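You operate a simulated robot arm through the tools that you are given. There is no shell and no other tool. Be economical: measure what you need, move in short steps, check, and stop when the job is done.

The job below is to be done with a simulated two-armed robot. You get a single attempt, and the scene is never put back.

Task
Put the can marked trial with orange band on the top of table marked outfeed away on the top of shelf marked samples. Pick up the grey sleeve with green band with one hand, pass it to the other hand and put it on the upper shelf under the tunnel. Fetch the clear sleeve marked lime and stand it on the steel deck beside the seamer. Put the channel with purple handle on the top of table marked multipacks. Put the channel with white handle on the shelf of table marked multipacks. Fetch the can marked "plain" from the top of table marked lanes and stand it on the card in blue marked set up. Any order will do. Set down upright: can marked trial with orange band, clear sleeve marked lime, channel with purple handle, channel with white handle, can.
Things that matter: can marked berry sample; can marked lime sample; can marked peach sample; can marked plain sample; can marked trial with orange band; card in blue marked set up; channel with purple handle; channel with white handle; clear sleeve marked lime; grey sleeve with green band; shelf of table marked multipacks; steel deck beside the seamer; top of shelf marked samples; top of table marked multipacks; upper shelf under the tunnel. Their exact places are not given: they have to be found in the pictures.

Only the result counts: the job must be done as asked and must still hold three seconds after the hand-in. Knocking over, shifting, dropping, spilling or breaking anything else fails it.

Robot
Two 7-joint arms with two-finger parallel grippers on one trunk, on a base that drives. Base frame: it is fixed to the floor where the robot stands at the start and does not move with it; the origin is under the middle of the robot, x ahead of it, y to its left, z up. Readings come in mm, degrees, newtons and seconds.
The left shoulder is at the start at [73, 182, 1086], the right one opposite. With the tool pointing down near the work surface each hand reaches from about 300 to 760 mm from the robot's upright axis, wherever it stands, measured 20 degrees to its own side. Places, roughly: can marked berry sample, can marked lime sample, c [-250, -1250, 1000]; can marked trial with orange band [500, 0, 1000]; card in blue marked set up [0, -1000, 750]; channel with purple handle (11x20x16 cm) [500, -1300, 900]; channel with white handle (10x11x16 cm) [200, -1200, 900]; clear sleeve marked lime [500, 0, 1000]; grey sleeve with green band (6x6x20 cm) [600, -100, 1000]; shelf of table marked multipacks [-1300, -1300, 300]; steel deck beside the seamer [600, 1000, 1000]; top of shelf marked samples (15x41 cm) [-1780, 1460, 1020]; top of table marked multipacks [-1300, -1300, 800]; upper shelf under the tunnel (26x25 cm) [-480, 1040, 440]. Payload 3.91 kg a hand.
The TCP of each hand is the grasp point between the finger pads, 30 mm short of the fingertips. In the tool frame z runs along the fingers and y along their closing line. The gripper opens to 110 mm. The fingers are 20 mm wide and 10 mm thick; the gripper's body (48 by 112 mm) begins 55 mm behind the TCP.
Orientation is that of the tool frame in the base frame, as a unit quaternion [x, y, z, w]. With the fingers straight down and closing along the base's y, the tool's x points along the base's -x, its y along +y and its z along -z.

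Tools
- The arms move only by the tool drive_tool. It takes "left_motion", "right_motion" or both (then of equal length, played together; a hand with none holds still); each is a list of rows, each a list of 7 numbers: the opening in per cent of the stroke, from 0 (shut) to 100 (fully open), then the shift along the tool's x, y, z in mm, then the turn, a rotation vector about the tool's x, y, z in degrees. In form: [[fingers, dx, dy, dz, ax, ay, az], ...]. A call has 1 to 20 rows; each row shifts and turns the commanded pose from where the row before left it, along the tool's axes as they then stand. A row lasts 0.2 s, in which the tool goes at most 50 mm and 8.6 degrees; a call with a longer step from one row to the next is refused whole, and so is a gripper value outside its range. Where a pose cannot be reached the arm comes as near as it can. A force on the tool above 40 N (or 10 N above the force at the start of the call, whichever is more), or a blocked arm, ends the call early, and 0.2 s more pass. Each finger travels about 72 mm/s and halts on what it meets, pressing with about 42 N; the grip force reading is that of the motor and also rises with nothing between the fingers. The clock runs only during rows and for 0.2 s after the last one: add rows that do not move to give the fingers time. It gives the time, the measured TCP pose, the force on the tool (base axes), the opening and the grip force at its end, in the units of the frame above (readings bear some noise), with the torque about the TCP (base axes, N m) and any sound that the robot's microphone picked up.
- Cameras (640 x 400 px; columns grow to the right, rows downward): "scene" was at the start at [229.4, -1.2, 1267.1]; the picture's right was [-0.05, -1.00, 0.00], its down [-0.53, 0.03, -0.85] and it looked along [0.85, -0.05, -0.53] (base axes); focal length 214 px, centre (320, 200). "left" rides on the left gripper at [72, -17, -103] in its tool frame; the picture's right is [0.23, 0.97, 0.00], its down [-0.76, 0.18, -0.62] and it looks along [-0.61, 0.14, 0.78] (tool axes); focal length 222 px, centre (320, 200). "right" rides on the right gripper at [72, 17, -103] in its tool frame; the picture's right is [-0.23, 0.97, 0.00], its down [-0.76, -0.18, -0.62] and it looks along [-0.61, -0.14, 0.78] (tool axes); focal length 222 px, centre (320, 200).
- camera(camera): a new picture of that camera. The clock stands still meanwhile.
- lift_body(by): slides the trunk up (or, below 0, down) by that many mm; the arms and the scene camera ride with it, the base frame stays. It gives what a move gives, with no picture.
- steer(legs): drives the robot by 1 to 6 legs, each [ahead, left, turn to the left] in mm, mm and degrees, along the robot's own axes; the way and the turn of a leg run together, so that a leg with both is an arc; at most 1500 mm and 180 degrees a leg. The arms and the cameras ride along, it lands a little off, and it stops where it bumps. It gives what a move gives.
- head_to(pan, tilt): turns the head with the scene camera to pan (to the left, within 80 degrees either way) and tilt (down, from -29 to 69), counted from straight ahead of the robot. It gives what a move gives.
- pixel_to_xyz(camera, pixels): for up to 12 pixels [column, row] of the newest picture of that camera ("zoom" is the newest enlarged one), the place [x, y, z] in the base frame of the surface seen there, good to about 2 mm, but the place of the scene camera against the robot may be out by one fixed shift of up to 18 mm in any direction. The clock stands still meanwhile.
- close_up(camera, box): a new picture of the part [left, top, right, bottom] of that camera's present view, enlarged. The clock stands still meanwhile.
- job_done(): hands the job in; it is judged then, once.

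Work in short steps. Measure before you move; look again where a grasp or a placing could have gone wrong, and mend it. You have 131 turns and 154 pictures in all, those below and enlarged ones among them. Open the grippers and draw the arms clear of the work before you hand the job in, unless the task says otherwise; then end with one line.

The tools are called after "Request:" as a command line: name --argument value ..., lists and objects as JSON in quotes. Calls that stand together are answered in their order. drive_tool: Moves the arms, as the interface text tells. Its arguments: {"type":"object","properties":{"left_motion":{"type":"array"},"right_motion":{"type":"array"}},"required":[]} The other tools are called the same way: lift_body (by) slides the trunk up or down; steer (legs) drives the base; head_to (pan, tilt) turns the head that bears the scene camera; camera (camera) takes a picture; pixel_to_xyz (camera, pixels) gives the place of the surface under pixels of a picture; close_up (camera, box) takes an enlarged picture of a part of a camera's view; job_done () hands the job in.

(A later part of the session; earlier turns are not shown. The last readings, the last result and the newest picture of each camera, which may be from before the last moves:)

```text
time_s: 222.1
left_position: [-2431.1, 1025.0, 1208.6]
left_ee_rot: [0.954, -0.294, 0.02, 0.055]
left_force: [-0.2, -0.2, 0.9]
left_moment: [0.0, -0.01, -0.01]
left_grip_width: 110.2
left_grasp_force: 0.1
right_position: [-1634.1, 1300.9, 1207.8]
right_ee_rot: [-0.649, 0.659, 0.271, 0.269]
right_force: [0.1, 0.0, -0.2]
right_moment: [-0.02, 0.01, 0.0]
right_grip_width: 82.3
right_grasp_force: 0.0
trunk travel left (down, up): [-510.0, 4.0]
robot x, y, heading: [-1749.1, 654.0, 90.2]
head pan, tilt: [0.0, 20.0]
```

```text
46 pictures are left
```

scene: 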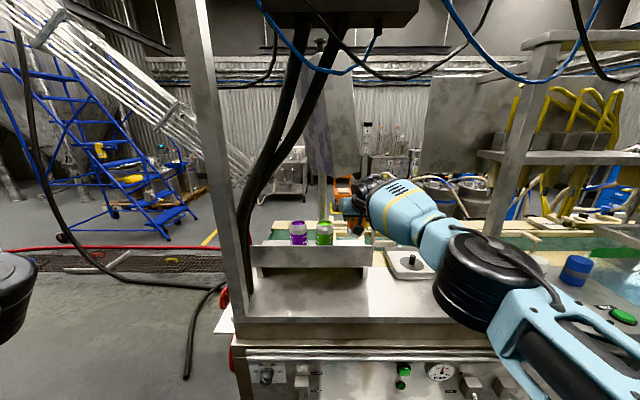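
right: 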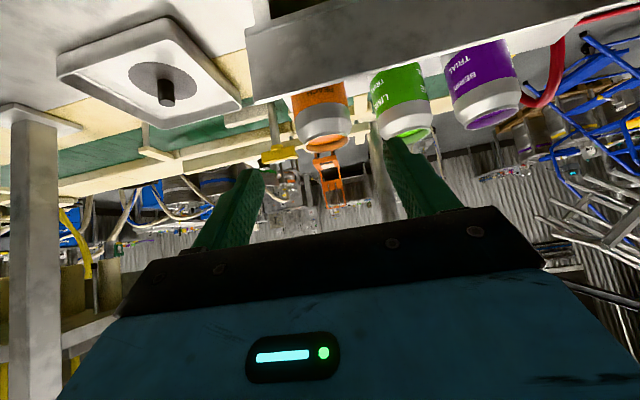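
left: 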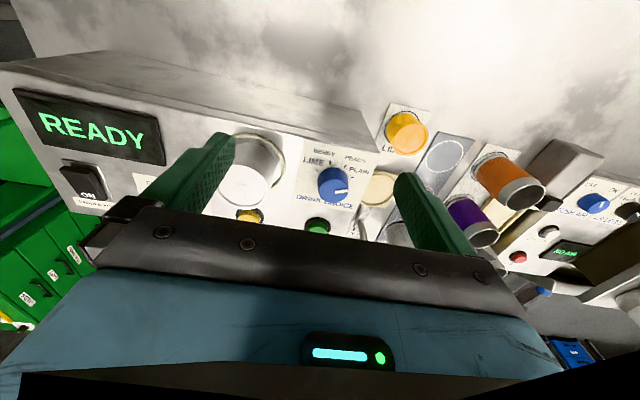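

All three cans stand on the shelf. Restore the right hand to tool-down, then drive back across toward the lanes table and look.

Request:
drive_tool --right_motion '[[100, 28, 0, -28, 0, 0, 0], [100, 28, 0, -28, 0, 0, 0], [100, 28, 0, -28, 0, 0, 0], [100, 28, 0, -28, 0, 0, 0], [100, 0, 0, 0, 0, 7.6, 0], [100, 0, 0, 0, 0, 7.6, 0], [100, 0, 0, 0, 0, 7.6, 0], [100, 0, 0, 0, 0, 7.6, 0], [100, 0, 0, 0, 0, 7.6, 0], [100, 0, 0, 0, 0, 7, 0], [100, 0, 0, 0, 0, 0, 0]]'

Request:
steer --legs '[[-800, 0, 0], [0, 0, -90], [1500, 0, 0], [400, 0, 0], [0, 0, -90], [250, 0, 0]]'

Request:
head_to --pan 0 --tilt 35

Request:
camera --camera "scene"

```text
time_s: 224.5
left_position: [-2430.4, 1023.9, 1209.0]
left_ee_rot: [0.954, -0.294, 0.021, 0.055]
left_force: [-0.7, 0.8, -0.7]
left_moment: [-0.01, 0.0, -0.01]
left_grip_width: 109.9
left_grasp_force: 0.0
right_position: [-1633.7, 1140.9, 1208.8]
right_ee_rot: [-0.704, 0.711, 0.002, -0.004]
right_force: [-0.1, -1.1, 0.0]
right_moment: [0.0, 0.03, 0.04]
right_grip_width: 109.9
right_grasp_force: 0.1
trunk travel left (down, up): [-510.0, 4.0]
robot x, y, heading: [-1751.5, 651.4, 90.2]
head pan, tilt: [0.0, 20.0]
```

```text
time_s: 241.6
left_position: [432.5, 597.0, 1209.8]
left_ee_rot: [-0.483, 0.874, 0.022, -0.053]
left_force: [0.1, -0.3, 0.4]
left_moment: [-0.03, 0.02, -0.02]
left_grip_width: 110.3
left_grasp_force: 0.1
right_position: [577.7, -194.4, 1210.3]
right_ee_rot: [-0.012, 1.0, 0.004, 0.002]
right_force: [0.1, 0.1, 0.7]
right_moment: [0.02, -0.05, -0.02]
right_grip_width: 110.1
right_grasp_force: 0.1
trunk travel left (down, up): [-510.0, 4.0]
robot x, y, heading: [84.8, -98.0, 2.2]
head pan, tilt: [0.0, 20.0]
stopped in leg 4: the robot was blocked; the commanded pose is now the measured one
```

```text
time_s: 242.4
left_position: [434.8, 598.3, 1208.6]
left_ee_rot: [-0.483, 0.874, 0.024, -0.054]
left_force: [0.0, -0.4, -0.7]
left_moment: [-0.02, 0.01, -0.02]
left_grip_width: 109.8
left_grasp_force: 0.0
right_position: [578.2, -194.1, 1209.1]
right_ee_rot: [-0.012, 1.0, 0.003, 0.0]
right_force: [0.7, -0.1, -0.1]
right_moment: [0.02, 0.0, -0.02]
right_grip_width: 110.2
right_grasp_force: 0.1
trunk travel left (down, up): [-510.0, 4.0]
robot x, y, heading: [85.6, -96.6, 2.1]
head pan, tilt: [0.0, 35.0]
```

```text
45 pictures are left
```

scene: 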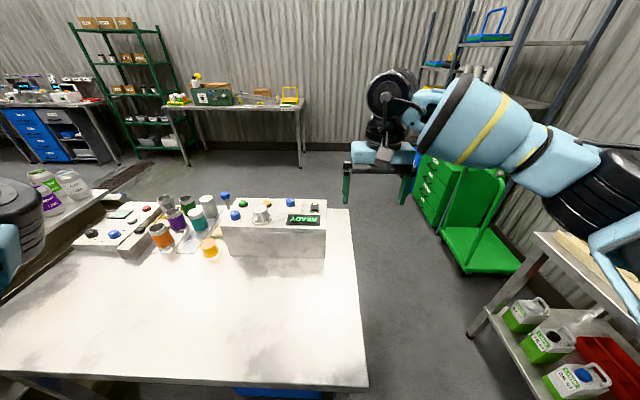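

The base touched the outfeed table's leg. Back off, turn right to face the lanes table and look.

Request:
steer --legs '[[-90, 0, 0], [0, 0, -92], [100, 0, 0]]'

Request:
camera --camera "scene"

Request:
close_up --camera "scene" --box '[160, 110, 460, 300]'

```text
time_s: 248.1
left_position: [692.1, -550.0, 1209.0]
left_ee_rot: [0.279, 0.958, 0.055, -0.02]
left_force: [0.0, 0.6, -0.2]
left_moment: [0.01, -0.02, 0.02]
left_grip_width: 109.9
left_grasp_force: 0.1
right_position: [-100.7, -690.5, 1210.4]
right_ee_rot: [0.702, 0.713, 0.002, 0.004]
right_force: [0.2, 1.2, 1.4]
right_moment: [0.01, -0.02, 0.0]
right_grip_width: 110.0
right_grasp_force: 0.1
trunk travel left (down, up): [-510.0, 4.0]
robot x, y, heading: [-2.2, -197.5, -88.2]
head pan, tilt: [0.0, 35.0]
```

```text
44 pictures are left
```

scene: 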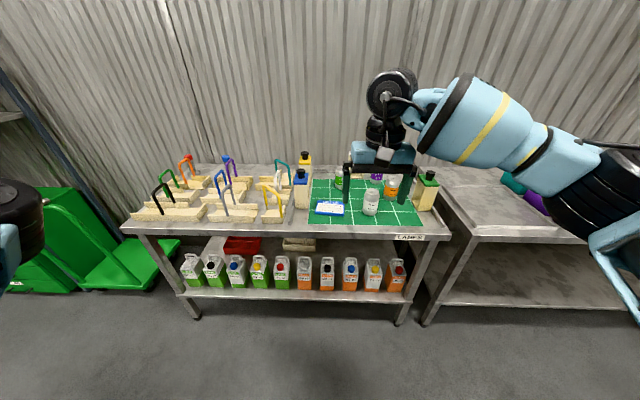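

```text
2.11 times, centred on (310, 205) of scene
```

zoom: 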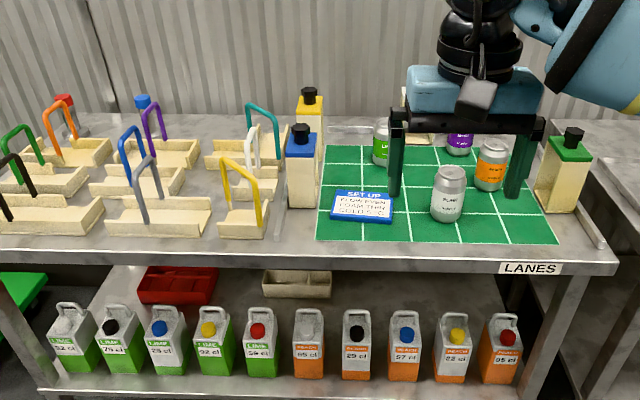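

Clear view: plain can (450,195), set-up card (363,205), white handle (252,150), purple handle (155,130) in the zoom. Measure them.

Request:
pixel_to_xyz --camera "zoom" --pixels '[[450, 172], [446, 205], [340, 192], [390, 197], [332, 215], [390, 220], [250, 132], [256, 140], [248, 168], [258, 172], [260, 130], [500, 250]]'

Request:
close_up --camera "scene" --box '[200, 145, 310, 225]'

Request:
pixel_to_xyz --camera "scene" --pixels '[[228, 158], [236, 163], [232, 178], [239, 180], [230, 168], [276, 160], [282, 162], [290, 165], [279, 175], [288, 182], [250, 195], [160, 225]]'

```text
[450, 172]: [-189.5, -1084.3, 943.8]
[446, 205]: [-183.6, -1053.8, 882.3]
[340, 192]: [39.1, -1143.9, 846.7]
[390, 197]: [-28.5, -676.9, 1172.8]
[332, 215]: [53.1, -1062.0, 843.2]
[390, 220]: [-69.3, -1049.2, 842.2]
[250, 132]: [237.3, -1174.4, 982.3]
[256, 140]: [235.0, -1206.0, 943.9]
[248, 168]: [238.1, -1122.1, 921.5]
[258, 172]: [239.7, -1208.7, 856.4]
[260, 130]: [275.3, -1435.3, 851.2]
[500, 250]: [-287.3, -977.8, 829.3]
```

```text
5.00 times, centred on (255, 185) of scene
```

zoom: 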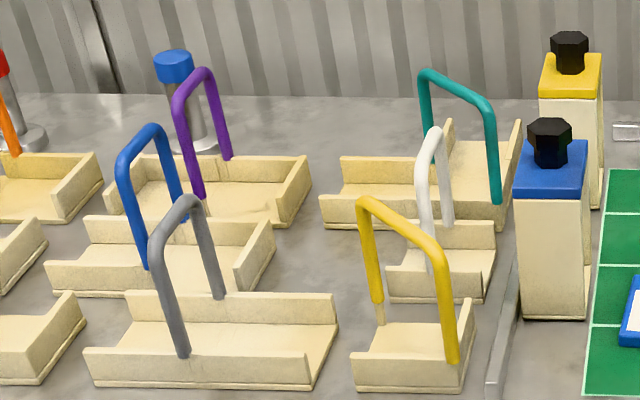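

```text
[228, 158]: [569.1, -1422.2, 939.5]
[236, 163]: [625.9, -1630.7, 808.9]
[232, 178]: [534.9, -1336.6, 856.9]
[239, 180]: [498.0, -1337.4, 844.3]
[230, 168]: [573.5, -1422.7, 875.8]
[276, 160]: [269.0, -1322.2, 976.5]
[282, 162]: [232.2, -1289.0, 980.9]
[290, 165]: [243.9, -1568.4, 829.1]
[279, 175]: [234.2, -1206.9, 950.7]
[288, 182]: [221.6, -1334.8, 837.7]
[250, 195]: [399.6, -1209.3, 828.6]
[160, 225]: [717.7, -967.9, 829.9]
```

Handles run front-to-back. First the plain can: drive to the table with the can and card in the right hand's range, trunk down 100, and bring the right hand above the can (≈(−190,−1085)).

Request:
pixel_to_xyz --camera "zoom" --pixels '[[432, 135], [425, 160], [440, 135], [196, 80], [182, 100], [212, 85], [200, 190], [228, 155], [445, 215], [190, 82]]'

Request:
lift_body --by -100

Request:
steer --legs '[[355, 80, -1.8]]'

Request:
drive_tool --right_motion '[[100, 0, -40, 0, 0, 0, 0], [100, 0, -40, 0, 0, 0, 0], [100, 0, -40, 0, 0, 0, 0], [100, 0, -40, 0, 0, 0, 0], [100, 0, -10, 0, 0, 0, 0], [100, 0, 0, 0, 0, 0, 0]]'

Request:
camera --camera "right"

```text
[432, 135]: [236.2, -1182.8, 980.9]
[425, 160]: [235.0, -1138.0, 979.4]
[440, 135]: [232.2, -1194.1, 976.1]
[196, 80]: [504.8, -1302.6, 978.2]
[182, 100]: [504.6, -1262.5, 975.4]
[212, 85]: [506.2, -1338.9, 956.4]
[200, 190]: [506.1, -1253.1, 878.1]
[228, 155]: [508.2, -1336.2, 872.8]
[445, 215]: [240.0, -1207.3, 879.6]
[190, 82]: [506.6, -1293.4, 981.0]
```

```text
time_s: 249.4
left_position: [692.9, -551.4, 1109.7]
left_ee_rot: [0.28, 0.958, 0.053, -0.02]
left_force: [-0.8, 0.7, -0.3]
left_moment: [0.02, -0.01, 0.0]
left_grip_width: 109.8
left_grasp_force: 0.1
right_position: [-101.4, -690.2, 1110.4]
right_ee_rot: [0.701, 0.713, 0.002, 0.004]
right_force: [-0.8, 0.2, 0.0]
right_moment: [-0.05, 0.0, -0.03]
right_grip_width: 110.3
right_grasp_force: 0.2
trunk travel left (down, up): [-410.0, 104.0]
robot x, y, heading: [-0.3, -195.1, -88.1]
head pan, tilt: [0.0, 35.0]
```

```text
time_s: 251.8
left_position: [765.6, -924.7, 1107.9]
left_ee_rot: [0.295, 0.954, 0.054, -0.021]
left_force: [0.0, 0.0, 0.0]
left_moment: [0.0, -0.03, -0.01]
left_grip_width: 109.8
left_grasp_force: 0.0
right_position: [-31.9, -1038.0, 1108.7]
right_ee_rot: [0.713, 0.701, 0.003, 0.003]
right_force: [-0.9, -0.6, -0.6]
right_moment: [-0.02, 0.02, 0.0]
right_grip_width: 109.9
right_grasp_force: 0.1
trunk travel left (down, up): [-410.0, 104.0]
robot x, y, heading: [83.7, -547.5, -90.2]
head pan, tilt: [0.0, 35.0]
```

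```text
time_s: 253.2
left_position: [764.7, -925.2, 1107.9]
left_ee_rot: [0.295, 0.954, 0.054, -0.02]
left_force: [0.3, -0.6, 0.7]
left_moment: [0.02, 0.0, 0.05]
left_grip_width: 110.2
left_grasp_force: 0.1
right_position: [-202.4, -1033.1, 1107.8]
right_ee_rot: [0.714, 0.701, 0.003, 0.003]
right_force: [-0.5, 0.4, 0.4]
right_moment: [0.03, 0.02, -0.04]
right_grip_width: 110.3
right_grasp_force: 0.1
trunk travel left (down, up): [-410.0, 104.0]
robot x, y, heading: [85.5, -549.2, -90.0]
head pan, tilt: [0.0, 35.0]
```

```text
41 pictures are left
```

right: 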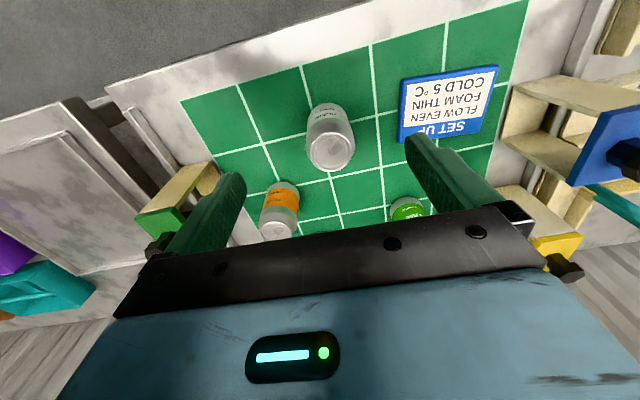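

Measure the plain can, its neighbours and the card in the right camera.

Request:
pixel_to_xyz --camera "right" --pixels '[[330, 152], [312, 150], [348, 150], [330, 168], [328, 110], [278, 228], [280, 190], [405, 85], [497, 68], [400, 137], [470, 135], [450, 90]]'

```text
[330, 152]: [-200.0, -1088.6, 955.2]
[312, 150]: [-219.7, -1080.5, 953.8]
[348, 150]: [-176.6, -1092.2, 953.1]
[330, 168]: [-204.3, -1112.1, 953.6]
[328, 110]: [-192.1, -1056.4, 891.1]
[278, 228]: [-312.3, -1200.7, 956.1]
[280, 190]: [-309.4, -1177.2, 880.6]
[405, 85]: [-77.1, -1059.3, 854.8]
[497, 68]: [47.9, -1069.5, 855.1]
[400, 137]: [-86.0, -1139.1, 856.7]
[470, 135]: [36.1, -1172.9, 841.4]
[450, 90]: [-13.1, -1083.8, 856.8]
```

Plain can centre (−198,−1088); card centre (−19,−1104), top z 856. Grip the can, lift 110 and carry it over the card.

Request:
drive_tool --right_motion '[[100, -27, 3, 0, 0, 0, 0], [100, -28, 2, 0, 0, 0, 0], [100, 0, 0, 45, 0, 0, 0], [100, 0, 0, 45, 0, 0, 0], [100, 0, 0, 45, 0, 0, 0], [100, 0, 0, 40, 0, 0, 0], [100, 0, 0, 22, 0, 0, 0], [35, 0, 0, 0, 0, 0, 0], [35, 0, 0, 0, 0, 0, 0], [35, 0, 0, 0, 0, 0, 0], [35, 0, 0, 0, 0, 0, 0], [35, 0, 0, -20, 0, 0, 0], [35, 0, 0, -45, 0, 0, 0], [35, 0, 0, -45, 0, 0, 0], [35, -3, 45, 0, 0, 0, 0], [35, -3, 45, 0, 0, 0, 0], [35, -3, 45, 0, 0, 0, 0], [35, -4, 44, 0, 0, 0, 0], [35, 0, 0, 0, 0, 0, 0]]'

Request:
camera --camera "right"

```text
time_s: 257.1
left_position: [764.5, -923.8, 1108.9]
left_ee_rot: [0.295, 0.954, 0.056, -0.02]
left_force: [-0.3, -0.2, -1.0]
left_moment: [0.01, 0.01, 0.03]
left_grip_width: 109.9
left_grasp_force: 0.1
right_position: [-20.6, -1106.8, 1022.4]
right_ee_rot: [0.713, 0.701, 0.003, 0.004]
right_force: [0.0, 0.4, -3.5]
right_moment: [-0.01, -0.01, 0.02]
right_grip_width: 65.2
right_grasp_force: 42.0
trunk travel left (down, up): [-410.0, 104.0]
robot x, y, heading: [86.8, -549.9, -89.9]
head pan, tilt: [0.0, 35.0]
```

```text
40 pictures are left
```

right: 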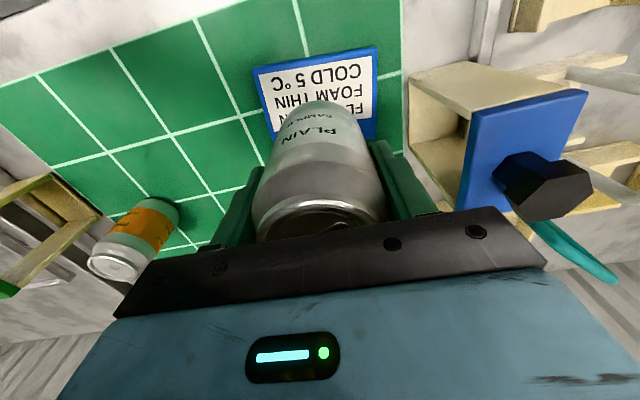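

Centred over the card. Lower to contact, release and rise.

Request:
drive_tool --right_motion '[[35, 0, 0, 40, 0, 0, 0], [35, 0, 0, 40, 0, 0, 0], [35, 0, 0, 14, 0, 0, 0], [35, 0, 0, 3, 0, 0, 0], [35, 0, 0, 3, 0, 0, 0], [35, 0, 0, 0, 0, 0, 0]]'

```text
time_s: 258.6
left_position: [765.2, -922.2, 1108.5]
left_ee_rot: [0.295, 0.954, 0.054, -0.02]
left_force: [-0.3, -0.6, -0.7]
left_moment: [-0.01, 0.02, 0.01]
left_grip_width: 110.1
left_grasp_force: 0.1
right_position: [-16.0, -1104.9, 925.9]
right_ee_rot: [0.713, 0.701, 0.001, 0.006]
right_force: [0.5, -0.9, 29.9]
right_moment: [-0.1, 0.41, -0.22]
right_grip_width: 65.1
right_grasp_force: 41.6
trunk travel left (down, up): [-410.0, 104.0]
robot x, y, heading: [86.2, -548.0, -89.9]
head pan, tilt: [0.0, 35.0]
```

Standing on the card (30 N). Release, rise, and move on to above the white handle.

Request:
drive_tool --right_motion '[[35, 0, 0, -3, 0, 0, 0], [60, 0, 0, 0, 0, 0, 0], [90, 0, 0, 0, 0, 0, 0], [90, 0, 0, 0, 0, 0, 0], [90, 0, 0, -25, 0, 0, 0], [90, 0, 0, -45, 0, 0, 0], [90, 0, 0, -45, 0, 0, 0], [90, 0, 0, -45, 0, 0, 0], [50, 0, 0, -10, 0, 0, 0], [50, 0, 0, 0, 0, 0, 0]]'

Request:
steer --legs '[[40, 248, 0]]'

Request:
camera --camera "right"

Request:
camera --camera "scene"

```text
time_s: 260.8
left_position: [764.6, -924.2, 1108.4]
left_ee_rot: [0.296, 0.953, 0.055, -0.02]
left_force: [0.1, 0.5, 0.4]
left_moment: [0.03, 0.02, 0.02]
left_grip_width: 110.0
left_grasp_force: 0.2
right_position: [-19.6, -1102.3, 1094.6]
right_ee_rot: [0.714, 0.7, 0.003, 0.003]
right_force: [0.3, 0.5, -0.7]
right_moment: [0.0, 0.01, 0.02]
right_grip_width: 55.1
right_grasp_force: 0.0
trunk travel left (down, up): [-410.0, 104.0]
robot x, y, heading: [83.9, -548.4, -90.1]
head pan, tilt: [0.0, 35.0]
```

```text
time_s: 263.5
left_position: [1014.5, -961.5, 1109.1]
left_ee_rot: [0.294, 0.954, 0.055, -0.021]
left_force: [0.0, 1.5, -0.1]
left_moment: [-0.05, 0.02, 0.0]
left_grip_width: 109.7
left_grasp_force: 0.1
right_position: [231.7, -1142.4, 1094.4]
right_ee_rot: [0.712, 0.703, 0.002, 0.003]
right_force: [-0.3, 1.0, 0.1]
right_moment: [0.02, 0.03, -0.03]
right_grip_width: 54.8
right_grasp_force: 0.0
trunk travel left (down, up): [-410.0, 104.0]
robot x, y, heading: [331.2, -588.7, -90.1]
head pan, tilt: [0.0, 35.0]
```

```text
39 pictures are left
```

right: 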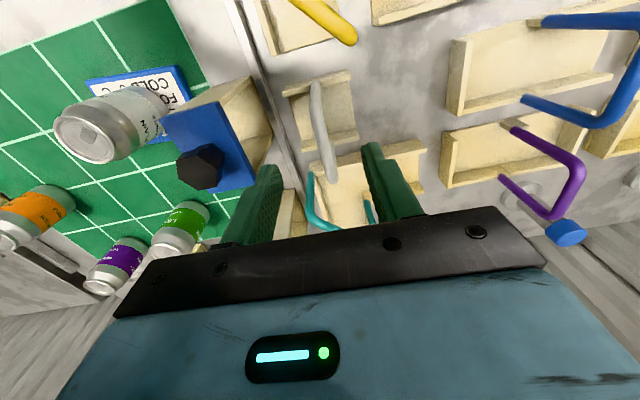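

```text
38 pictures are left
```

scene: 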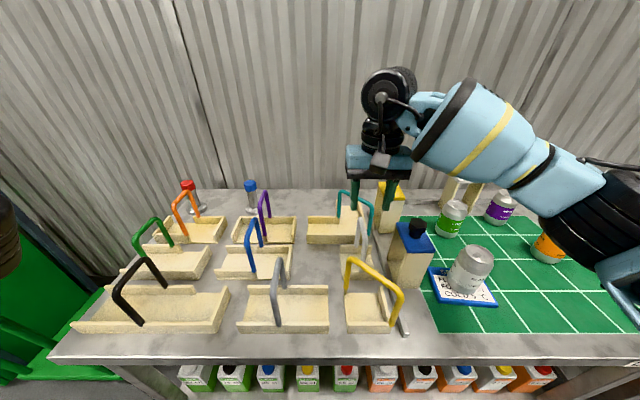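

Can stands on the card. Measure the white bar (312–335, 85–175) and purple bar in the right camera.

Request:
pixel_to_xyz --camera "right" --pixels '[[316, 90], [318, 110], [323, 130], [328, 155], [334, 176], [322, 145], [578, 165], [578, 190], [560, 212], [545, 145], [340, 100], [310, 205]]'

```text
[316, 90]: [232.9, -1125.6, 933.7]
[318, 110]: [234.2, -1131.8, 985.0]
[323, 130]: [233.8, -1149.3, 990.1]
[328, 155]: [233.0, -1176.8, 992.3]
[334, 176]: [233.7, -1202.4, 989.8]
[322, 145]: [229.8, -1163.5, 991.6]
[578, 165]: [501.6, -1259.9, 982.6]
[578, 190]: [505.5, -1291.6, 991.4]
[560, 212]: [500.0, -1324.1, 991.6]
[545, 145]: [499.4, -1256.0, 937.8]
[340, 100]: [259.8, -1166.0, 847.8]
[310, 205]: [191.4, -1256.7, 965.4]
```

White bar centre (233,−1166,~988); purple (503,−1297,~988). Descend on the white bar, close, lift.

Request:
drive_tool --right_motion '[[50, -12, 1, 0, 0, 0, 0], [50, -12, 0, 0, 0, 0, 0], [50, 0, 0, 40, 0, 0, 0], [50, 0, 0, 40, 0, 0, 0], [50, 0, 0, 25, 0, 0, 0], [0, 0, 0, 0, 0, 0, 0], [0, 0, 0, 0, 0, 0, 0], [0, 0, 0, 0, 0, 0, 0], [0, 0, 0, 0, 0, 0, 0], [0, 0, 0, -15, 0, 0, 0], [0, 0, 0, -30, 0, 0, 0], [0, 0, 0, -40, 0, 0, 0], [0, 0, 0, -30, 0, 0, 0], [0, 0, 0, 0, 0, 0, 0]]'

Request:
lift_body --by 100

Request:
camera --camera "right"

```text
time_s: 266.5
left_position: [1013.3, -962.9, 1108.4]
left_ee_rot: [0.293, 0.954, 0.055, -0.021]
left_force: [-0.1, 0.0, -0.2]
left_moment: [0.01, 0.0, -0.02]
left_grip_width: 110.2
left_grasp_force: 0.1
right_position: [231.8, -1167.2, 1104.0]
right_ee_rot: [0.711, 0.703, 0.003, 0.003]
right_force: [0.1, 0.3, -1.7]
right_moment: [0.0, 0.02, 0.01]
right_grip_width: 12.1
right_grasp_force: 42.2
trunk travel left (down, up): [-410.0, 104.0]
robot x, y, heading: [334.5, -589.9, -89.9]
head pan, tilt: [0.0, 35.0]
```

```text
time_s: 267.9
left_position: [1014.7, -962.0, 1206.5]
left_ee_rot: [0.293, 0.954, 0.057, -0.021]
left_force: [-0.8, -0.2, 0.1]
left_moment: [-0.01, -0.01, 0.01]
left_grip_width: 110.1
left_grasp_force: 0.1
right_position: [231.5, -1166.9, 1201.7]
right_ee_rot: [0.712, 0.703, 0.003, 0.001]
right_force: [0.4, -0.7, -2.1]
right_moment: [0.0, -0.02, 0.0]
right_grip_width: 12.1
right_grasp_force: 41.8
trunk travel left (down, up): [-510.0, 4.0]
robot x, y, heading: [331.9, -589.3, -90.1]
head pan, tilt: [0.0, 35.0]
```

```text
37 pictures are left
```

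right: 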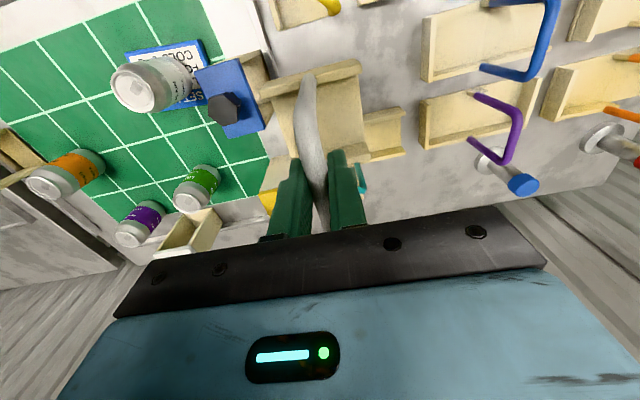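

White channel held, base 144 mm below TCP. Back off, strafe right to the multipacks table and look.

Request:
steer --legs '[[-260, 0, 0], [0, -1480, 0]]'

Request:
camera --camera "scene"

Request:
head_to --pan 0 --tilt 50

Request:
camera --camera "scene"

```text
time_s: 269.4
left_position: [1015.9, -816.5, 1211.3]
left_ee_rot: [0.291, 0.955, 0.053, -0.019]
left_force: [-0.6, -0.3, 0.5]
left_moment: [-0.01, -0.01, 0.01]
left_grip_width: 109.9
left_grasp_force: 0.1
right_position: [231.0, -1023.3, 1208.7]
right_ee_rot: [0.712, 0.703, 0.0, 0.005]
right_force: [0.3, 0.0, -2.2]
right_moment: [0.04, -0.02, 0.0]
right_grip_width: 12.3
right_grasp_force: 41.7
trunk travel left (down, up): [-510.0, 4.0]
robot x, y, heading: [329.5, -451.9, -90.0]
head pan, tilt: [0.0, 35.0]
stopped in leg 1: the robot was blocked; the commanded pose is now the measured one
```

```text
36 pictures are left
```

scene: 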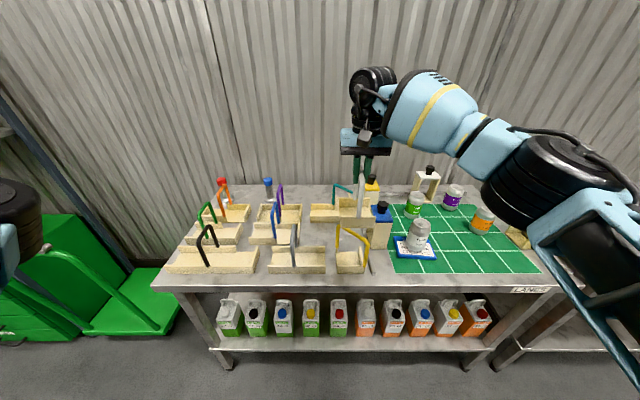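

```text
time_s: 270.1
left_position: [1016.2, -818.2, 1208.9]
left_ee_rot: [0.291, 0.955, 0.054, -0.02]
left_force: [0.3, 0.8, -0.5]
left_moment: [0.0, -0.02, -0.01]
left_grip_width: 109.9
left_grasp_force: 0.0
right_position: [231.7, -1023.8, 1205.8]
right_ee_rot: [0.711, 0.703, 0.002, 0.005]
right_force: [0.6, 0.1, -1.7]
right_moment: [-0.01, 0.0, 0.01]
right_grip_width: 12.2
right_grasp_force: 42.0
trunk travel left (down, up): [-510.0, 4.0]
robot x, y, heading: [331.7, -447.2, -89.7]
head pan, tilt: [0.0, 50.0]
```

```text
35 pictures are left
```

scene: 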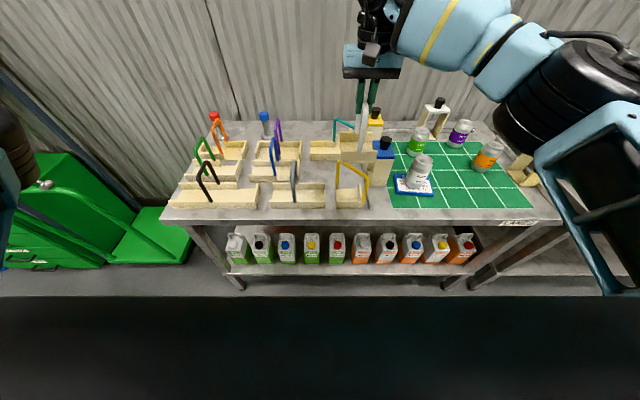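

The base met the outfeed table behind. Go forward a little and strafe right 1480 from here.

Request:
steer --legs '[[15, 0, 0], [0, -400, 0], [120, 0, 0], [-120, -1080, 0]]'

Request:
head_to --pan 0 --tilt 40

Request:
camera --camera "scene"

```text
time_s: 284.8
left_position: [-463.3, -828.4, 1208.4]
left_ee_rot: [0.278, 0.959, 0.054, -0.02]
left_force: [0.2, -0.9, 0.4]
left_moment: [0.01, -0.03, 0.0]
left_grip_width: 110.1
left_grasp_force: 0.0
right_position: [-1242.1, -1053.2, 1206.6]
right_ee_rot: [0.702, 0.712, 0.002, 0.004]
right_force: [-0.4, 0.6, -1.5]
right_moment: [-0.02, -0.02, -0.03]
right_grip_width: 12.2
right_grasp_force: 42.1
trunk travel left (down, up): [-510.0, 4.0]
robot x, y, heading: [-1153.1, -473.3, -88.5]
head pan, tilt: [0.0, 50.0]
```

```text
time_s: 285.6
left_position: [-464.2, -828.8, 1210.2]
left_ee_rot: [0.279, 0.959, 0.053, -0.02]
left_force: [0.3, 0.9, 0.6]
left_moment: [0.04, 0.01, 0.02]
left_grip_width: 110.2
left_grasp_force: 0.0
right_position: [-1242.9, -1055.1, 1208.3]
right_ee_rot: [0.702, 0.713, 0.002, 0.004]
right_force: [0.1, 0.3, -1.9]
right_moment: [-0.02, 0.0, -0.02]
right_grip_width: 11.9
right_grasp_force: 42.2
trunk travel left (down, up): [-510.0, 4.0]
robot x, y, heading: [-1152.8, -475.5, -88.4]
head pan, tilt: [0.0, 40.0]
```

```text
34 pictures are left
```

scene: 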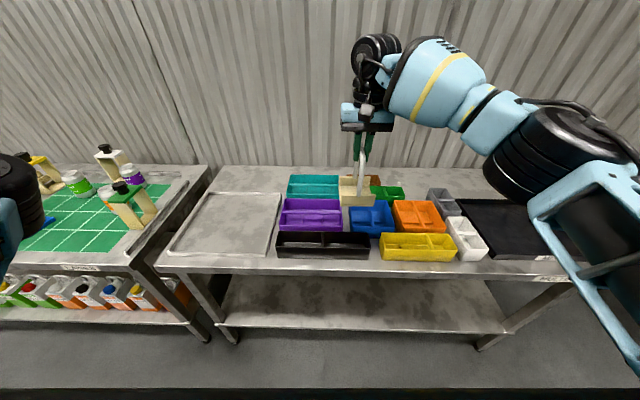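

Multipacks table: bins, flat trays on top; lower shelf empty. Measure the key surfaces.

Request:
pixel_to_xyz --camera "scene" --pixels '[[330, 268], [322, 256], [225, 225], [272, 256], [280, 200], [240, 183], [330, 172], [360, 331], [360, 290], [480, 265], [415, 178], [450, 178]]'

Request:
close_up --camera "scene" --box '[150, 150, 350, 290]'

```text
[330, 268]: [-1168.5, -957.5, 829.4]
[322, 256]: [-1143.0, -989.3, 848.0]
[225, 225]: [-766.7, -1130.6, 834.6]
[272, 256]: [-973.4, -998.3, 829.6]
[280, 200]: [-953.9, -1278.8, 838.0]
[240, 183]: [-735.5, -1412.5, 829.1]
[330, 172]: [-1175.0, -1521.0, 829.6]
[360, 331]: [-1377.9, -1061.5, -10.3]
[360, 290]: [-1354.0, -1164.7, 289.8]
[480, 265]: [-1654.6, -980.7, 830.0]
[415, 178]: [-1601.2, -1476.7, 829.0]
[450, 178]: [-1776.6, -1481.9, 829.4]
```

```text
2.86 times, centred on (250, 220) of scene
```

zoom: 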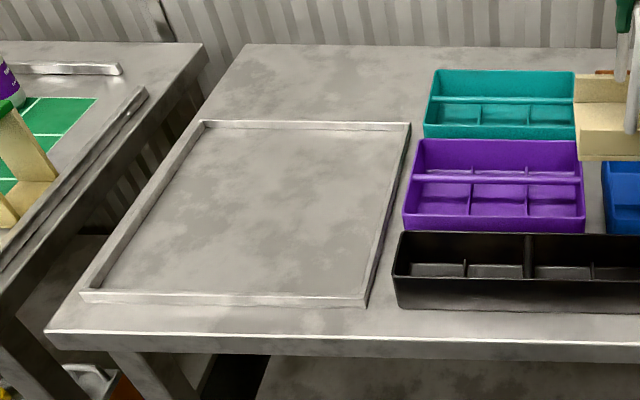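

The tray frame's interior is a clear place to set the white channel down for a pitched regrip (needed for the lower shelf). Move there and lower near the surface (TCP≈1000).

Request:
steer --legs '[[75, 400, -1.5]]'

Request:
drive_tool --right_motion '[[0, 0, 0, 45, 0, 0, 0], [0, 0, 0, 45, 0, 0, 0], [0, 0, 0, 45, 0, 0, 0], [0, 0, 0, 45, 0, 0, 0], [0, 0, 0, 25, 0, 0, 0], [0, 0, 0, 0, 0, 0, 0]]'

Request:
camera --camera "right"

```text
time_s: 289.6
left_position: [-68.3, -914.7, 1209.8]
left_ee_rot: [0.289, 0.955, 0.053, -0.021]
left_force: [-0.3, 0.6, -0.6]
left_moment: [0.01, -0.02, 0.03]
left_grip_width: 110.1
left_grasp_force: 0.1
right_position: [-851.7, -1122.0, 1206.7]
right_ee_rot: [0.71, 0.704, 0.002, 0.005]
right_force: [-0.1, 0.1, -1.6]
right_moment: [0.04, -0.01, -0.02]
right_grip_width: 12.0
right_grasp_force: 42.1
trunk travel left (down, up): [-510.0, 4.0]
robot x, y, heading: [-752.0, -541.1, -89.7]
head pan, tilt: [0.0, 40.0]
```

```text
time_s: 291.0
left_position: [-67.9, -914.9, 1210.2]
left_ee_rot: [0.289, 0.956, 0.053, -0.02]
left_force: [-0.3, -0.6, -0.4]
left_moment: [-0.01, 0.0, 0.01]
left_grip_width: 109.9
left_grasp_force: 0.0
right_position: [-850.3, -1123.1, 1002.2]
right_ee_rot: [0.711, 0.703, 0.002, 0.004]
right_force: [1.2, -0.3, -2.2]
right_moment: [0.0, 0.02, 0.02]
right_grip_width: 12.0
right_grasp_force: 42.8
trunk travel left (down, up): [-510.0, 4.0]
robot x, y, heading: [-753.4, -544.8, -89.9]
head pan, tilt: [0.0, 40.0]
```

```text
32 pictures are left
```

right: 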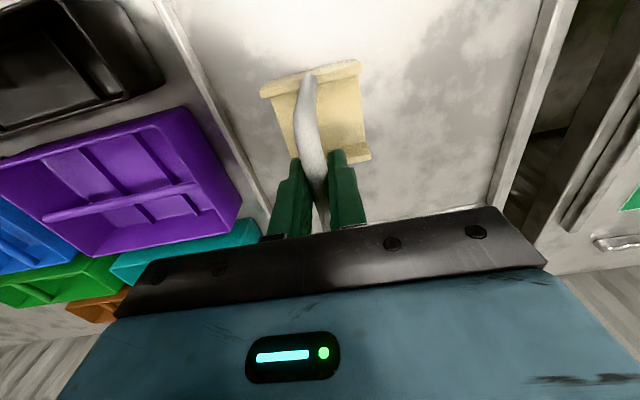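

Nearly down. In one sequence: lower to contact, release, rise/back, pitch 45° forward, approach the bar again and close.

Request:
drive_tool --right_motion '[[0, 0, 0, 4, 0, 0, 0], [0, 0, 0, 4, 0, 0, 0], [0, 0, 0, 3, 0, 0, 0], [40, 0, 0, 0, 0, 0, 0], [40, 0, 0, 0, 0, 0, 0], [40, 0, 0, -35, 0, 0, 0], [40, 0, 0, -36, 0, 0, 0], [40, 35, 0, 0, 0, 0, 0], [40, 36, 0, 0, 0, 0, 0], [40, 0, 0, 0, 0, -7.5, 0], [40, 0, 0, 0, 0, -7.5, 0], [40, 0, 0, 0, 0, -7.5, 0], [40, 0, 0, 0, 0, -7.5, 0], [40, 0, 0, 0, 0, -7.5, 0], [40, 0, 0, 0, 0, -7.5, 0], [40, 0, 0, 30, 0, 0, 0], [40, 0, 0, 35, 0, 0, 0], [40, 0, 0, 33, 0, 0, 0], [40, 0, 0, 0, 0, 0, 0]]'

Request:
camera --camera "right"

```text
time_s: 295.0
left_position: [-68.4, -913.7, 1209.9]
left_ee_rot: [0.289, 0.956, 0.053, -0.02]
left_force: [-0.1, -0.5, 0.8]
left_moment: [0.0, -0.03, 0.0]
left_grip_width: 110.0
left_grasp_force: 0.0
right_position: [-850.1, -1123.4, 991.4]
right_ee_rot: [0.656, 0.649, -0.27, 0.274]
right_force: [-0.2, 0.4, 0.8]
right_moment: [0.04, -0.01, 0.01]
right_grip_width: 43.8
right_grasp_force: 0.0
trunk travel left (down, up): [-510.0, 4.0]
robot x, y, heading: [-751.1, -543.8, -89.9]
head pan, tilt: [0.0, 40.0]
```

```text
31 pictures are left
```

right: 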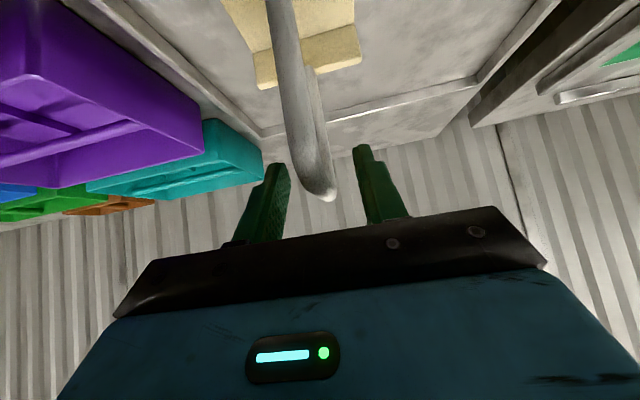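

Fingers straddle the bar. Close, lift, back off 250 with 100 to the right, and lower the trunk.

Request:
drive_tool --right_motion '[[0, 0, 0, 0, 0, 0, 0], [0, 0, 0, 0, 0, 0, 0], [0, 0, 0, 0, 0, 0, 0], [0, -12, 0, -12, 0, 0, 0], [0, -27, 0, -27, 0, 0, 0], [0, -27, 0, -27, 0, 0, 0], [0, -27, 0, -27, 0, 0, 0], [0, 0, 0, 0, 0, 0, 0]]'

Request:
steer --legs '[[-250, -100, 0]]'

Request:
lift_body --by -400

Request:
camera --camera "scene"

Request:
camera --camera "right"

```text
time_s: 296.8
left_position: [-67.8, -913.9, 1209.2]
left_ee_rot: [0.289, 0.956, 0.054, -0.02]
left_force: [0.0, -0.3, 0.0]
left_moment: [-0.02, 0.02, -0.01]
left_grip_width: 110.1
left_grasp_force: 0.0
right_position: [-850.7, -1122.4, 1122.1]
right_ee_rot: [0.658, 0.649, -0.269, 0.272]
right_force: [1.4, -0.6, -2.9]
right_moment: [0.0, -0.02, 0.0]
right_grip_width: 12.5
right_grasp_force: 42.1
trunk travel left (down, up): [-510.0, 4.0]
robot x, y, heading: [-751.7, -545.2, -89.8]
head pan, tilt: [0.0, 40.0]
```

```text
time_s: 298.7
left_position: [-167.5, -665.2, 1209.0]
left_ee_rot: [0.286, 0.956, 0.054, -0.021]
left_force: [-0.3, -0.7, 0.6]
left_moment: [0.0, -0.01, 0.01]
left_grip_width: 110.4
left_grasp_force: 0.1
right_position: [-947.6, -876.2, 1122.8]
right_ee_rot: [0.655, 0.651, -0.269, 0.273]
right_force: [0.0, 0.2, -1.9]
right_moment: [0.02, 0.01, 0.0]
right_grip_width: 12.2
right_grasp_force: 42.5
trunk travel left (down, up): [-510.0, 4.0]
robot x, y, heading: [-852.3, -297.1, -89.4]
head pan, tilt: [0.0, 40.0]
```

```text
time_s: 302.6
left_position: [-167.6, -664.1, 810.1]
left_ee_rot: [0.287, 0.956, 0.054, -0.02]
left_force: [-0.7, 0.1, 0.7]
left_moment: [0.02, 0.02, -0.01]
left_grip_width: 110.2
left_grasp_force: 0.1
right_position: [-947.1, -876.5, 723.6]
right_ee_rot: [0.654, 0.651, -0.269, 0.275]
right_force: [-0.4, 0.3, -0.9]
right_moment: [0.0, 0.01, 0.01]
right_grip_width: 12.4
right_grasp_force: 42.0
trunk travel left (down, up): [-110.0, 404.0]
robot x, y, heading: [-852.0, -301.7, -89.3]
head pan, tilt: [0.0, 40.0]
```

```text
30 pictures are left
```

scene: 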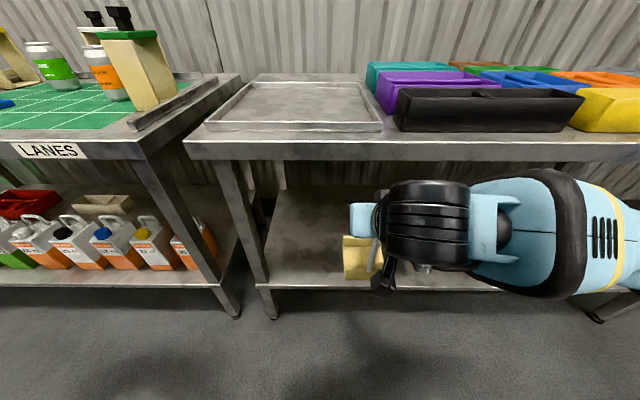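

```text
29 pictures are left
```

right: 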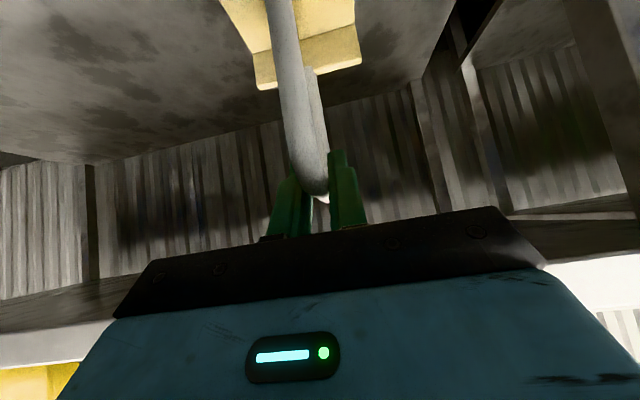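

Looks right. Measure the shelf (front edge ≈(310,287)), then lower the trunk the last 110 and the arm 140.

Request:
pixel_to_xyz --camera "scene" --pixels '[[310, 284], [300, 250], [310, 210], [258, 270], [275, 200], [330, 140], [360, 288], [210, 300]]'

Request:
lift_body --by -110

Request:
drive_tool --right_motion '[[0, 25, 0, 25, 0, 0, 0], [0, 25, 0, 25, 0, 0, 0], [0, 25, 0, 25, 0, 0, 0], [0, 20, 0, 20, 0, 0, 0], [0, 0, 0, 0, 0, 0, 0]]'

Request:
camera --camera "scene"

```text
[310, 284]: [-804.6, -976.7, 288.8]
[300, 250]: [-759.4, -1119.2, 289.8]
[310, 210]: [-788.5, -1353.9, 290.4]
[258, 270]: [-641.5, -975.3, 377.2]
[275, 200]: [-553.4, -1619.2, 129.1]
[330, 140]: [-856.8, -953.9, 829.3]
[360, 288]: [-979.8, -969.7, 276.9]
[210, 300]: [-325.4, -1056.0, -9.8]
```

```text
time_s: 304.0
left_position: [-167.5, -665.9, 699.2]
left_ee_rot: [0.287, 0.956, 0.055, -0.02]
left_force: [0.4, -0.2, -0.5]
left_moment: [0.0, -0.05, -0.02]
left_grip_width: 109.9
left_grasp_force: 0.1
right_position: [-946.2, -877.3, 613.1]
right_ee_rot: [0.655, 0.65, -0.269, 0.275]
right_force: [-0.1, 0.3, -1.6]
right_moment: [-0.01, -0.02, 0.01]
right_grip_width: 12.3
right_grasp_force: 42.2
trunk travel left (down, up): [0.0, 514.0]
robot x, y, heading: [-850.7, -300.2, -89.5]
head pan, tilt: [0.0, 40.0]
```

```text
time_s: 305.2
left_position: [-167.0, -665.5, 700.2]
left_ee_rot: [0.286, 0.956, 0.054, -0.02]
left_force: [0.6, 0.3, 0.0]
left_moment: [-0.02, 0.03, -0.05]
left_grip_width: 110.0
left_grasp_force: 0.1
right_position: [-945.3, -876.0, 478.7]
right_ee_rot: [0.655, 0.651, -0.269, 0.275]
right_force: [-0.1, 0.4, -1.7]
right_moment: [0.02, -0.03, 0.01]
right_grip_width: 12.2
right_grasp_force: 41.8
trunk travel left (down, up): [0.0, 514.0]
robot x, y, heading: [-850.7, -298.3, -89.5]
head pan, tilt: [0.0, 40.0]
```

```text
28 pictures are left
```

scene: 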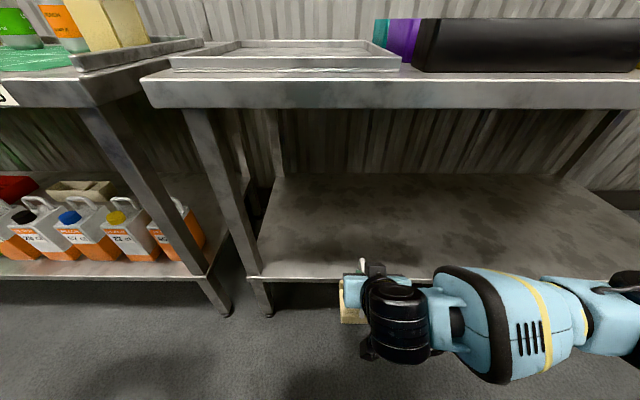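

Channel base is ~33 mm above the shelf (301). Drive ahead 170, extend 40 mm, then look.

Request:
steer --legs '[[170, 0, 0]]'

Request:
drive_tool --right_motion '[[0, -14, 0, 14, 0, 0, 0], [0, -14, 0, 14, 0, 0, 0], [0, 7, 0, 7, 0, 0, 0], [0, 7, 0, 7, 0, 0, 0], [0, 0, 0, 0, 0, 0, 0]]'

Request:
camera --camera "right"

Request:
camera --camera "scene"

```text
time_s: 306.8
left_position: [-165.7, -833.6, 698.2]
left_ee_rot: [0.284, 0.957, 0.055, -0.022]
left_force: [-0.2, 0.8, -0.6]
left_moment: [0.0, -0.02, 0.0]
left_grip_width: 110.0
left_grasp_force: 0.0
right_position: [-944.2, -1045.6, 478.5]
right_ee_rot: [0.655, 0.651, -0.268, 0.273]
right_force: [-0.2, 0.6, -2.0]
right_moment: [0.01, 0.03, 0.02]
right_grip_width: 12.2
right_grasp_force: 42.0
trunk travel left (down, up): [0.0, 514.0]
robot x, y, heading: [-854.2, -472.2, -89.4]
head pan, tilt: [0.0, 40.0]
stopped in leg 1: the robot was blocked; the commanded pose is now the measured one
```

```text
time_s: 308.0
left_position: [-166.3, -833.2, 697.5]
left_ee_rot: [0.283, 0.957, 0.054, -0.021]
left_force: [-0.8, -0.1, -0.1]
left_moment: [0.0, 0.0, 0.03]
left_grip_width: 110.0
left_grasp_force: 0.0
right_position: [-944.3, -1086.2, 458.4]
right_ee_rot: [0.655, 0.65, -0.27, 0.274]
right_force: [0.6, 0.0, -1.9]
right_moment: [0.01, -0.01, 0.01]
right_grip_width: 12.0
right_grasp_force: 42.0
trunk travel left (down, up): [0.0, 514.0]
robot x, y, heading: [-849.2, -471.4, -89.5]
head pan, tilt: [0.0, 40.0]
```

```text
27 pictures are left
```

right: 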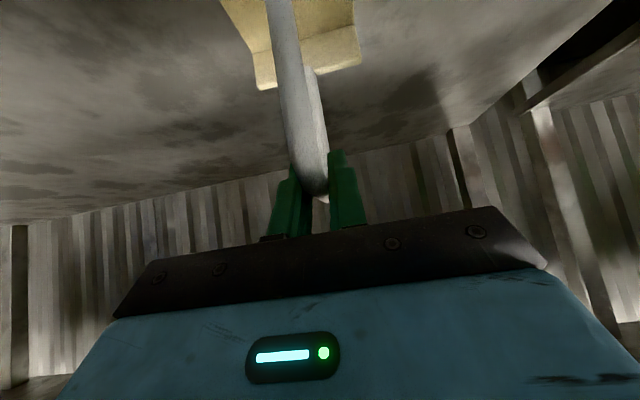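

```text
26 pictures are left
```

scene: 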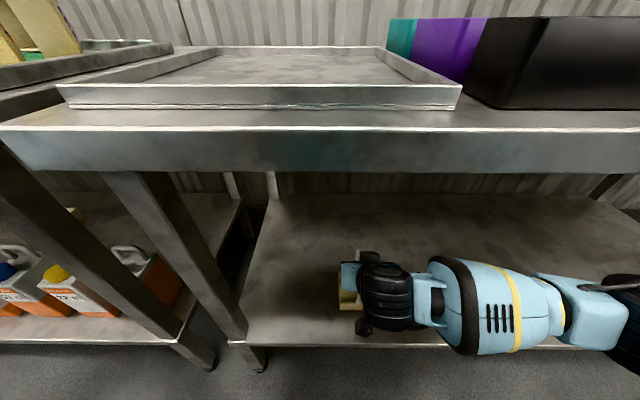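

In position over the shelf. Lower to contact, open and withdraw along the tool axis.

Request:
drive_tool --right_motion '[[0, 3, 0, 3, 0, 0, 0], [0, 3, 0, 3, 0, 0, 0], [0, 3, 0, 3, 0, 0, 0], [0, 0, 0, 0, 0, 0, 0], [40, 0, 0, 0, 0, 0, 0], [40, 0, 0, 0, 0, 0, 0], [40, 0, 0, -15, 0, 0, 0], [40, 0, 0, -35, 0, 0, 0], [40, 0, 0, -40, 0, 0, 0], [40, 28, 0, -28, 0, 0, 0], [40, 0, 0, 0, 0, 0, 0]]'

Request:
camera --camera "right"

```text
time_s: 310.4
left_position: [-165.0, -833.4, 699.0]
left_ee_rot: [0.284, 0.957, 0.054, -0.021]
left_force: [-0.1, 0.0, -0.4]
left_moment: [0.01, -0.01, 0.02]
left_grip_width: 110.0
left_grasp_force: 0.1
right_position: [-944.5, -980.9, 509.5]
right_ee_rot: [0.655, 0.65, -0.27, 0.274]
right_force: [-0.5, -0.1, 0.0]
right_moment: [-0.03, 0.01, 0.01]
right_grip_width: 44.3
right_grasp_force: 0.2
trunk travel left (down, up): [0.0, 514.0]
robot x, y, heading: [-850.0, -470.9, -89.2]
head pan, tilt: [0.0, 40.0]
```

```text
25 pictures are left
```

right: 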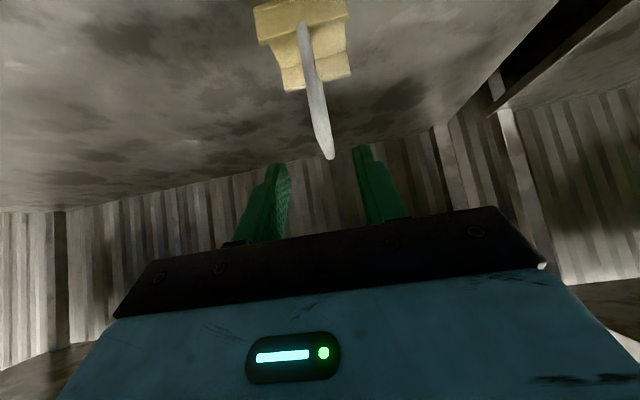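

White channel stands on the shelf. Back out, raise the trunk and hand, and drive over to the purple channel.

Request:
steer --legs '[[-200, 0, 0]]'

Request:
lift_body --by 400

Request:
lift_body --by 110

Request:
drive_tool --right_motion '[[40, -24, 0, -24, 0, 0, 0], [40, -24, 0, -24, 0, 0, 0], [40, -24, 0, -24, 0, 0, 0], [40, 0, 0, 0, 0, 0, 0]]'

Request:
steer --legs '[[0, 860, -0.8], [195, 0, 0], [0, 590, 0]]'

Request:
camera --camera "right"

Request:
camera --camera "scene"

```text
time_s: 312.0
left_position: [-168.5, -635.0, 698.2]
left_ee_rot: [0.286, 0.957, 0.055, -0.022]
left_force: [0.0, -0.2, 0.6]
left_moment: [0.0, 0.0, -0.01]
left_grip_width: 110.1
left_grasp_force: 0.0
right_position: [-945.8, -780.0, 510.4]
right_ee_rot: [0.655, 0.65, -0.27, 0.274]
right_force: [0.0, 1.1, 0.4]
right_moment: [0.02, 0.02, 0.02]
right_grip_width: 43.9
right_grasp_force: 0.0
trunk travel left (down, up): [0.0, 514.0]
robot x, y, heading: [-851.9, -271.0, -89.7]
head pan, tilt: [0.0, 40.0]
```

```text
time_s: 315.8
left_position: [-167.6, -634.4, 1097.2]
left_ee_rot: [0.285, 0.957, 0.055, -0.022]
left_force: [-1.0, 0.5, 0.9]
left_moment: [-0.03, 0.0, -0.01]
left_grip_width: 110.1
left_grasp_force: 0.0
right_position: [-946.8, -781.0, 909.7]
right_ee_rot: [0.656, 0.65, -0.269, 0.273]
right_force: [-0.8, -0.7, -0.3]
right_moment: [0.03, -0.03, 0.0]
right_grip_width: 44.1
right_grasp_force: 0.1
trunk travel left (down, up): [-400.0, 114.0]
robot x, y, heading: [-853.8, -271.3, -89.8]
head pan, tilt: [0.0, 40.0]
```

```text
time_s: 317.2
left_position: [-168.3, -634.2, 1207.5]
left_ee_rot: [0.285, 0.957, 0.055, -0.022]
left_force: [-0.8, 0.2, -0.4]
left_moment: [0.03, 0.02, 0.01]
left_grip_width: 110.2
left_grasp_force: 0.0
right_position: [-945.2, -780.6, 1018.9]
right_ee_rot: [0.655, 0.652, -0.268, 0.273]
right_force: [0.1, 0.4, 0.4]
right_moment: [-0.03, 0.03, 0.04]
right_grip_width: 43.8
right_grasp_force: 0.0
trunk travel left (down, up): [-510.0, 4.0]
robot x, y, heading: [-852.6, -270.5, -89.5]
head pan, tilt: [0.0, 40.0]
```

```text
time_s: 318.2
left_position: [-167.0, -634.6, 1209.0]
left_ee_rot: [0.285, 0.957, 0.055, -0.021]
left_force: [0.1, 0.2, -0.8]
left_moment: [-0.05, 0.05, -0.03]
left_grip_width: 110.0
left_grasp_force: 0.1
right_position: [-946.8, -780.3, 1122.1]
right_ee_rot: [0.655, 0.651, -0.269, 0.273]
right_force: [0.1, 0.0, -0.5]
right_moment: [0.02, -0.01, 0.02]
right_grip_width: 44.1
right_grasp_force: 0.0
trunk travel left (down, up): [-510.0, 4.0]
robot x, y, heading: [-855.6, -271.6, -89.3]
head pan, tilt: [0.0, 40.0]
```

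```text
time_s: 332.6
left_position: [1275.6, -842.7, 1208.8]
left_ee_rot: [0.292, 0.955, 0.054, -0.021]
left_force: [0.2, -0.5, -0.4]
left_moment: [0.01, -0.02, -0.02]
left_grip_width: 110.0
left_grasp_force: 0.0
right_position: [495.0, -976.7, 1122.1]
right_ee_rot: [0.66, 0.645, -0.271, 0.272]
right_force: [-0.3, -0.1, -0.7]
right_moment: [-0.04, 0.01, -0.01]
right_grip_width: 44.1
right_grasp_force: 0.0
trunk travel left (down, up): [-510.0, 4.0]
robot x, y, heading: [595.9, -468.3, -90.5]
head pan, tilt: [0.0, 40.0]
```

```text
24 pictures are left
```

right: 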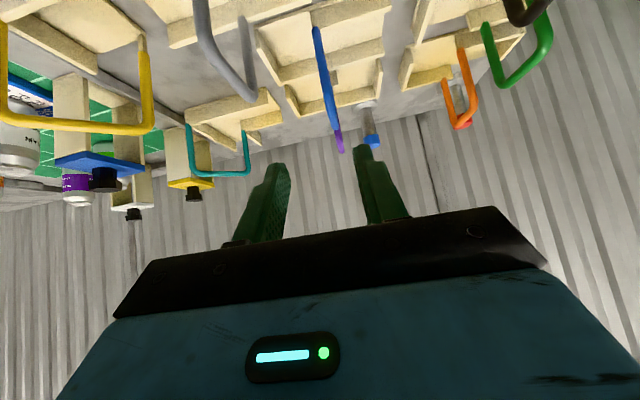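

```text
23 pictures are left
```

scene: 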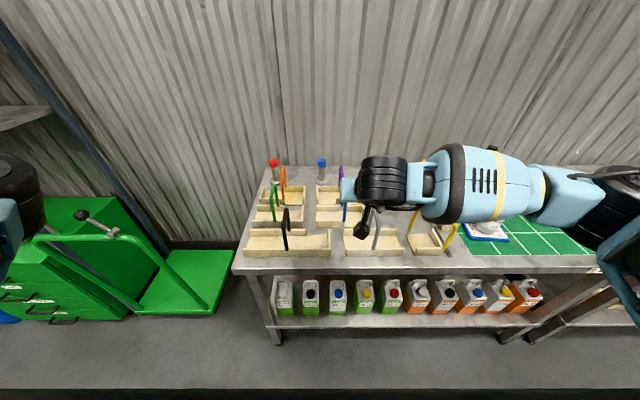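

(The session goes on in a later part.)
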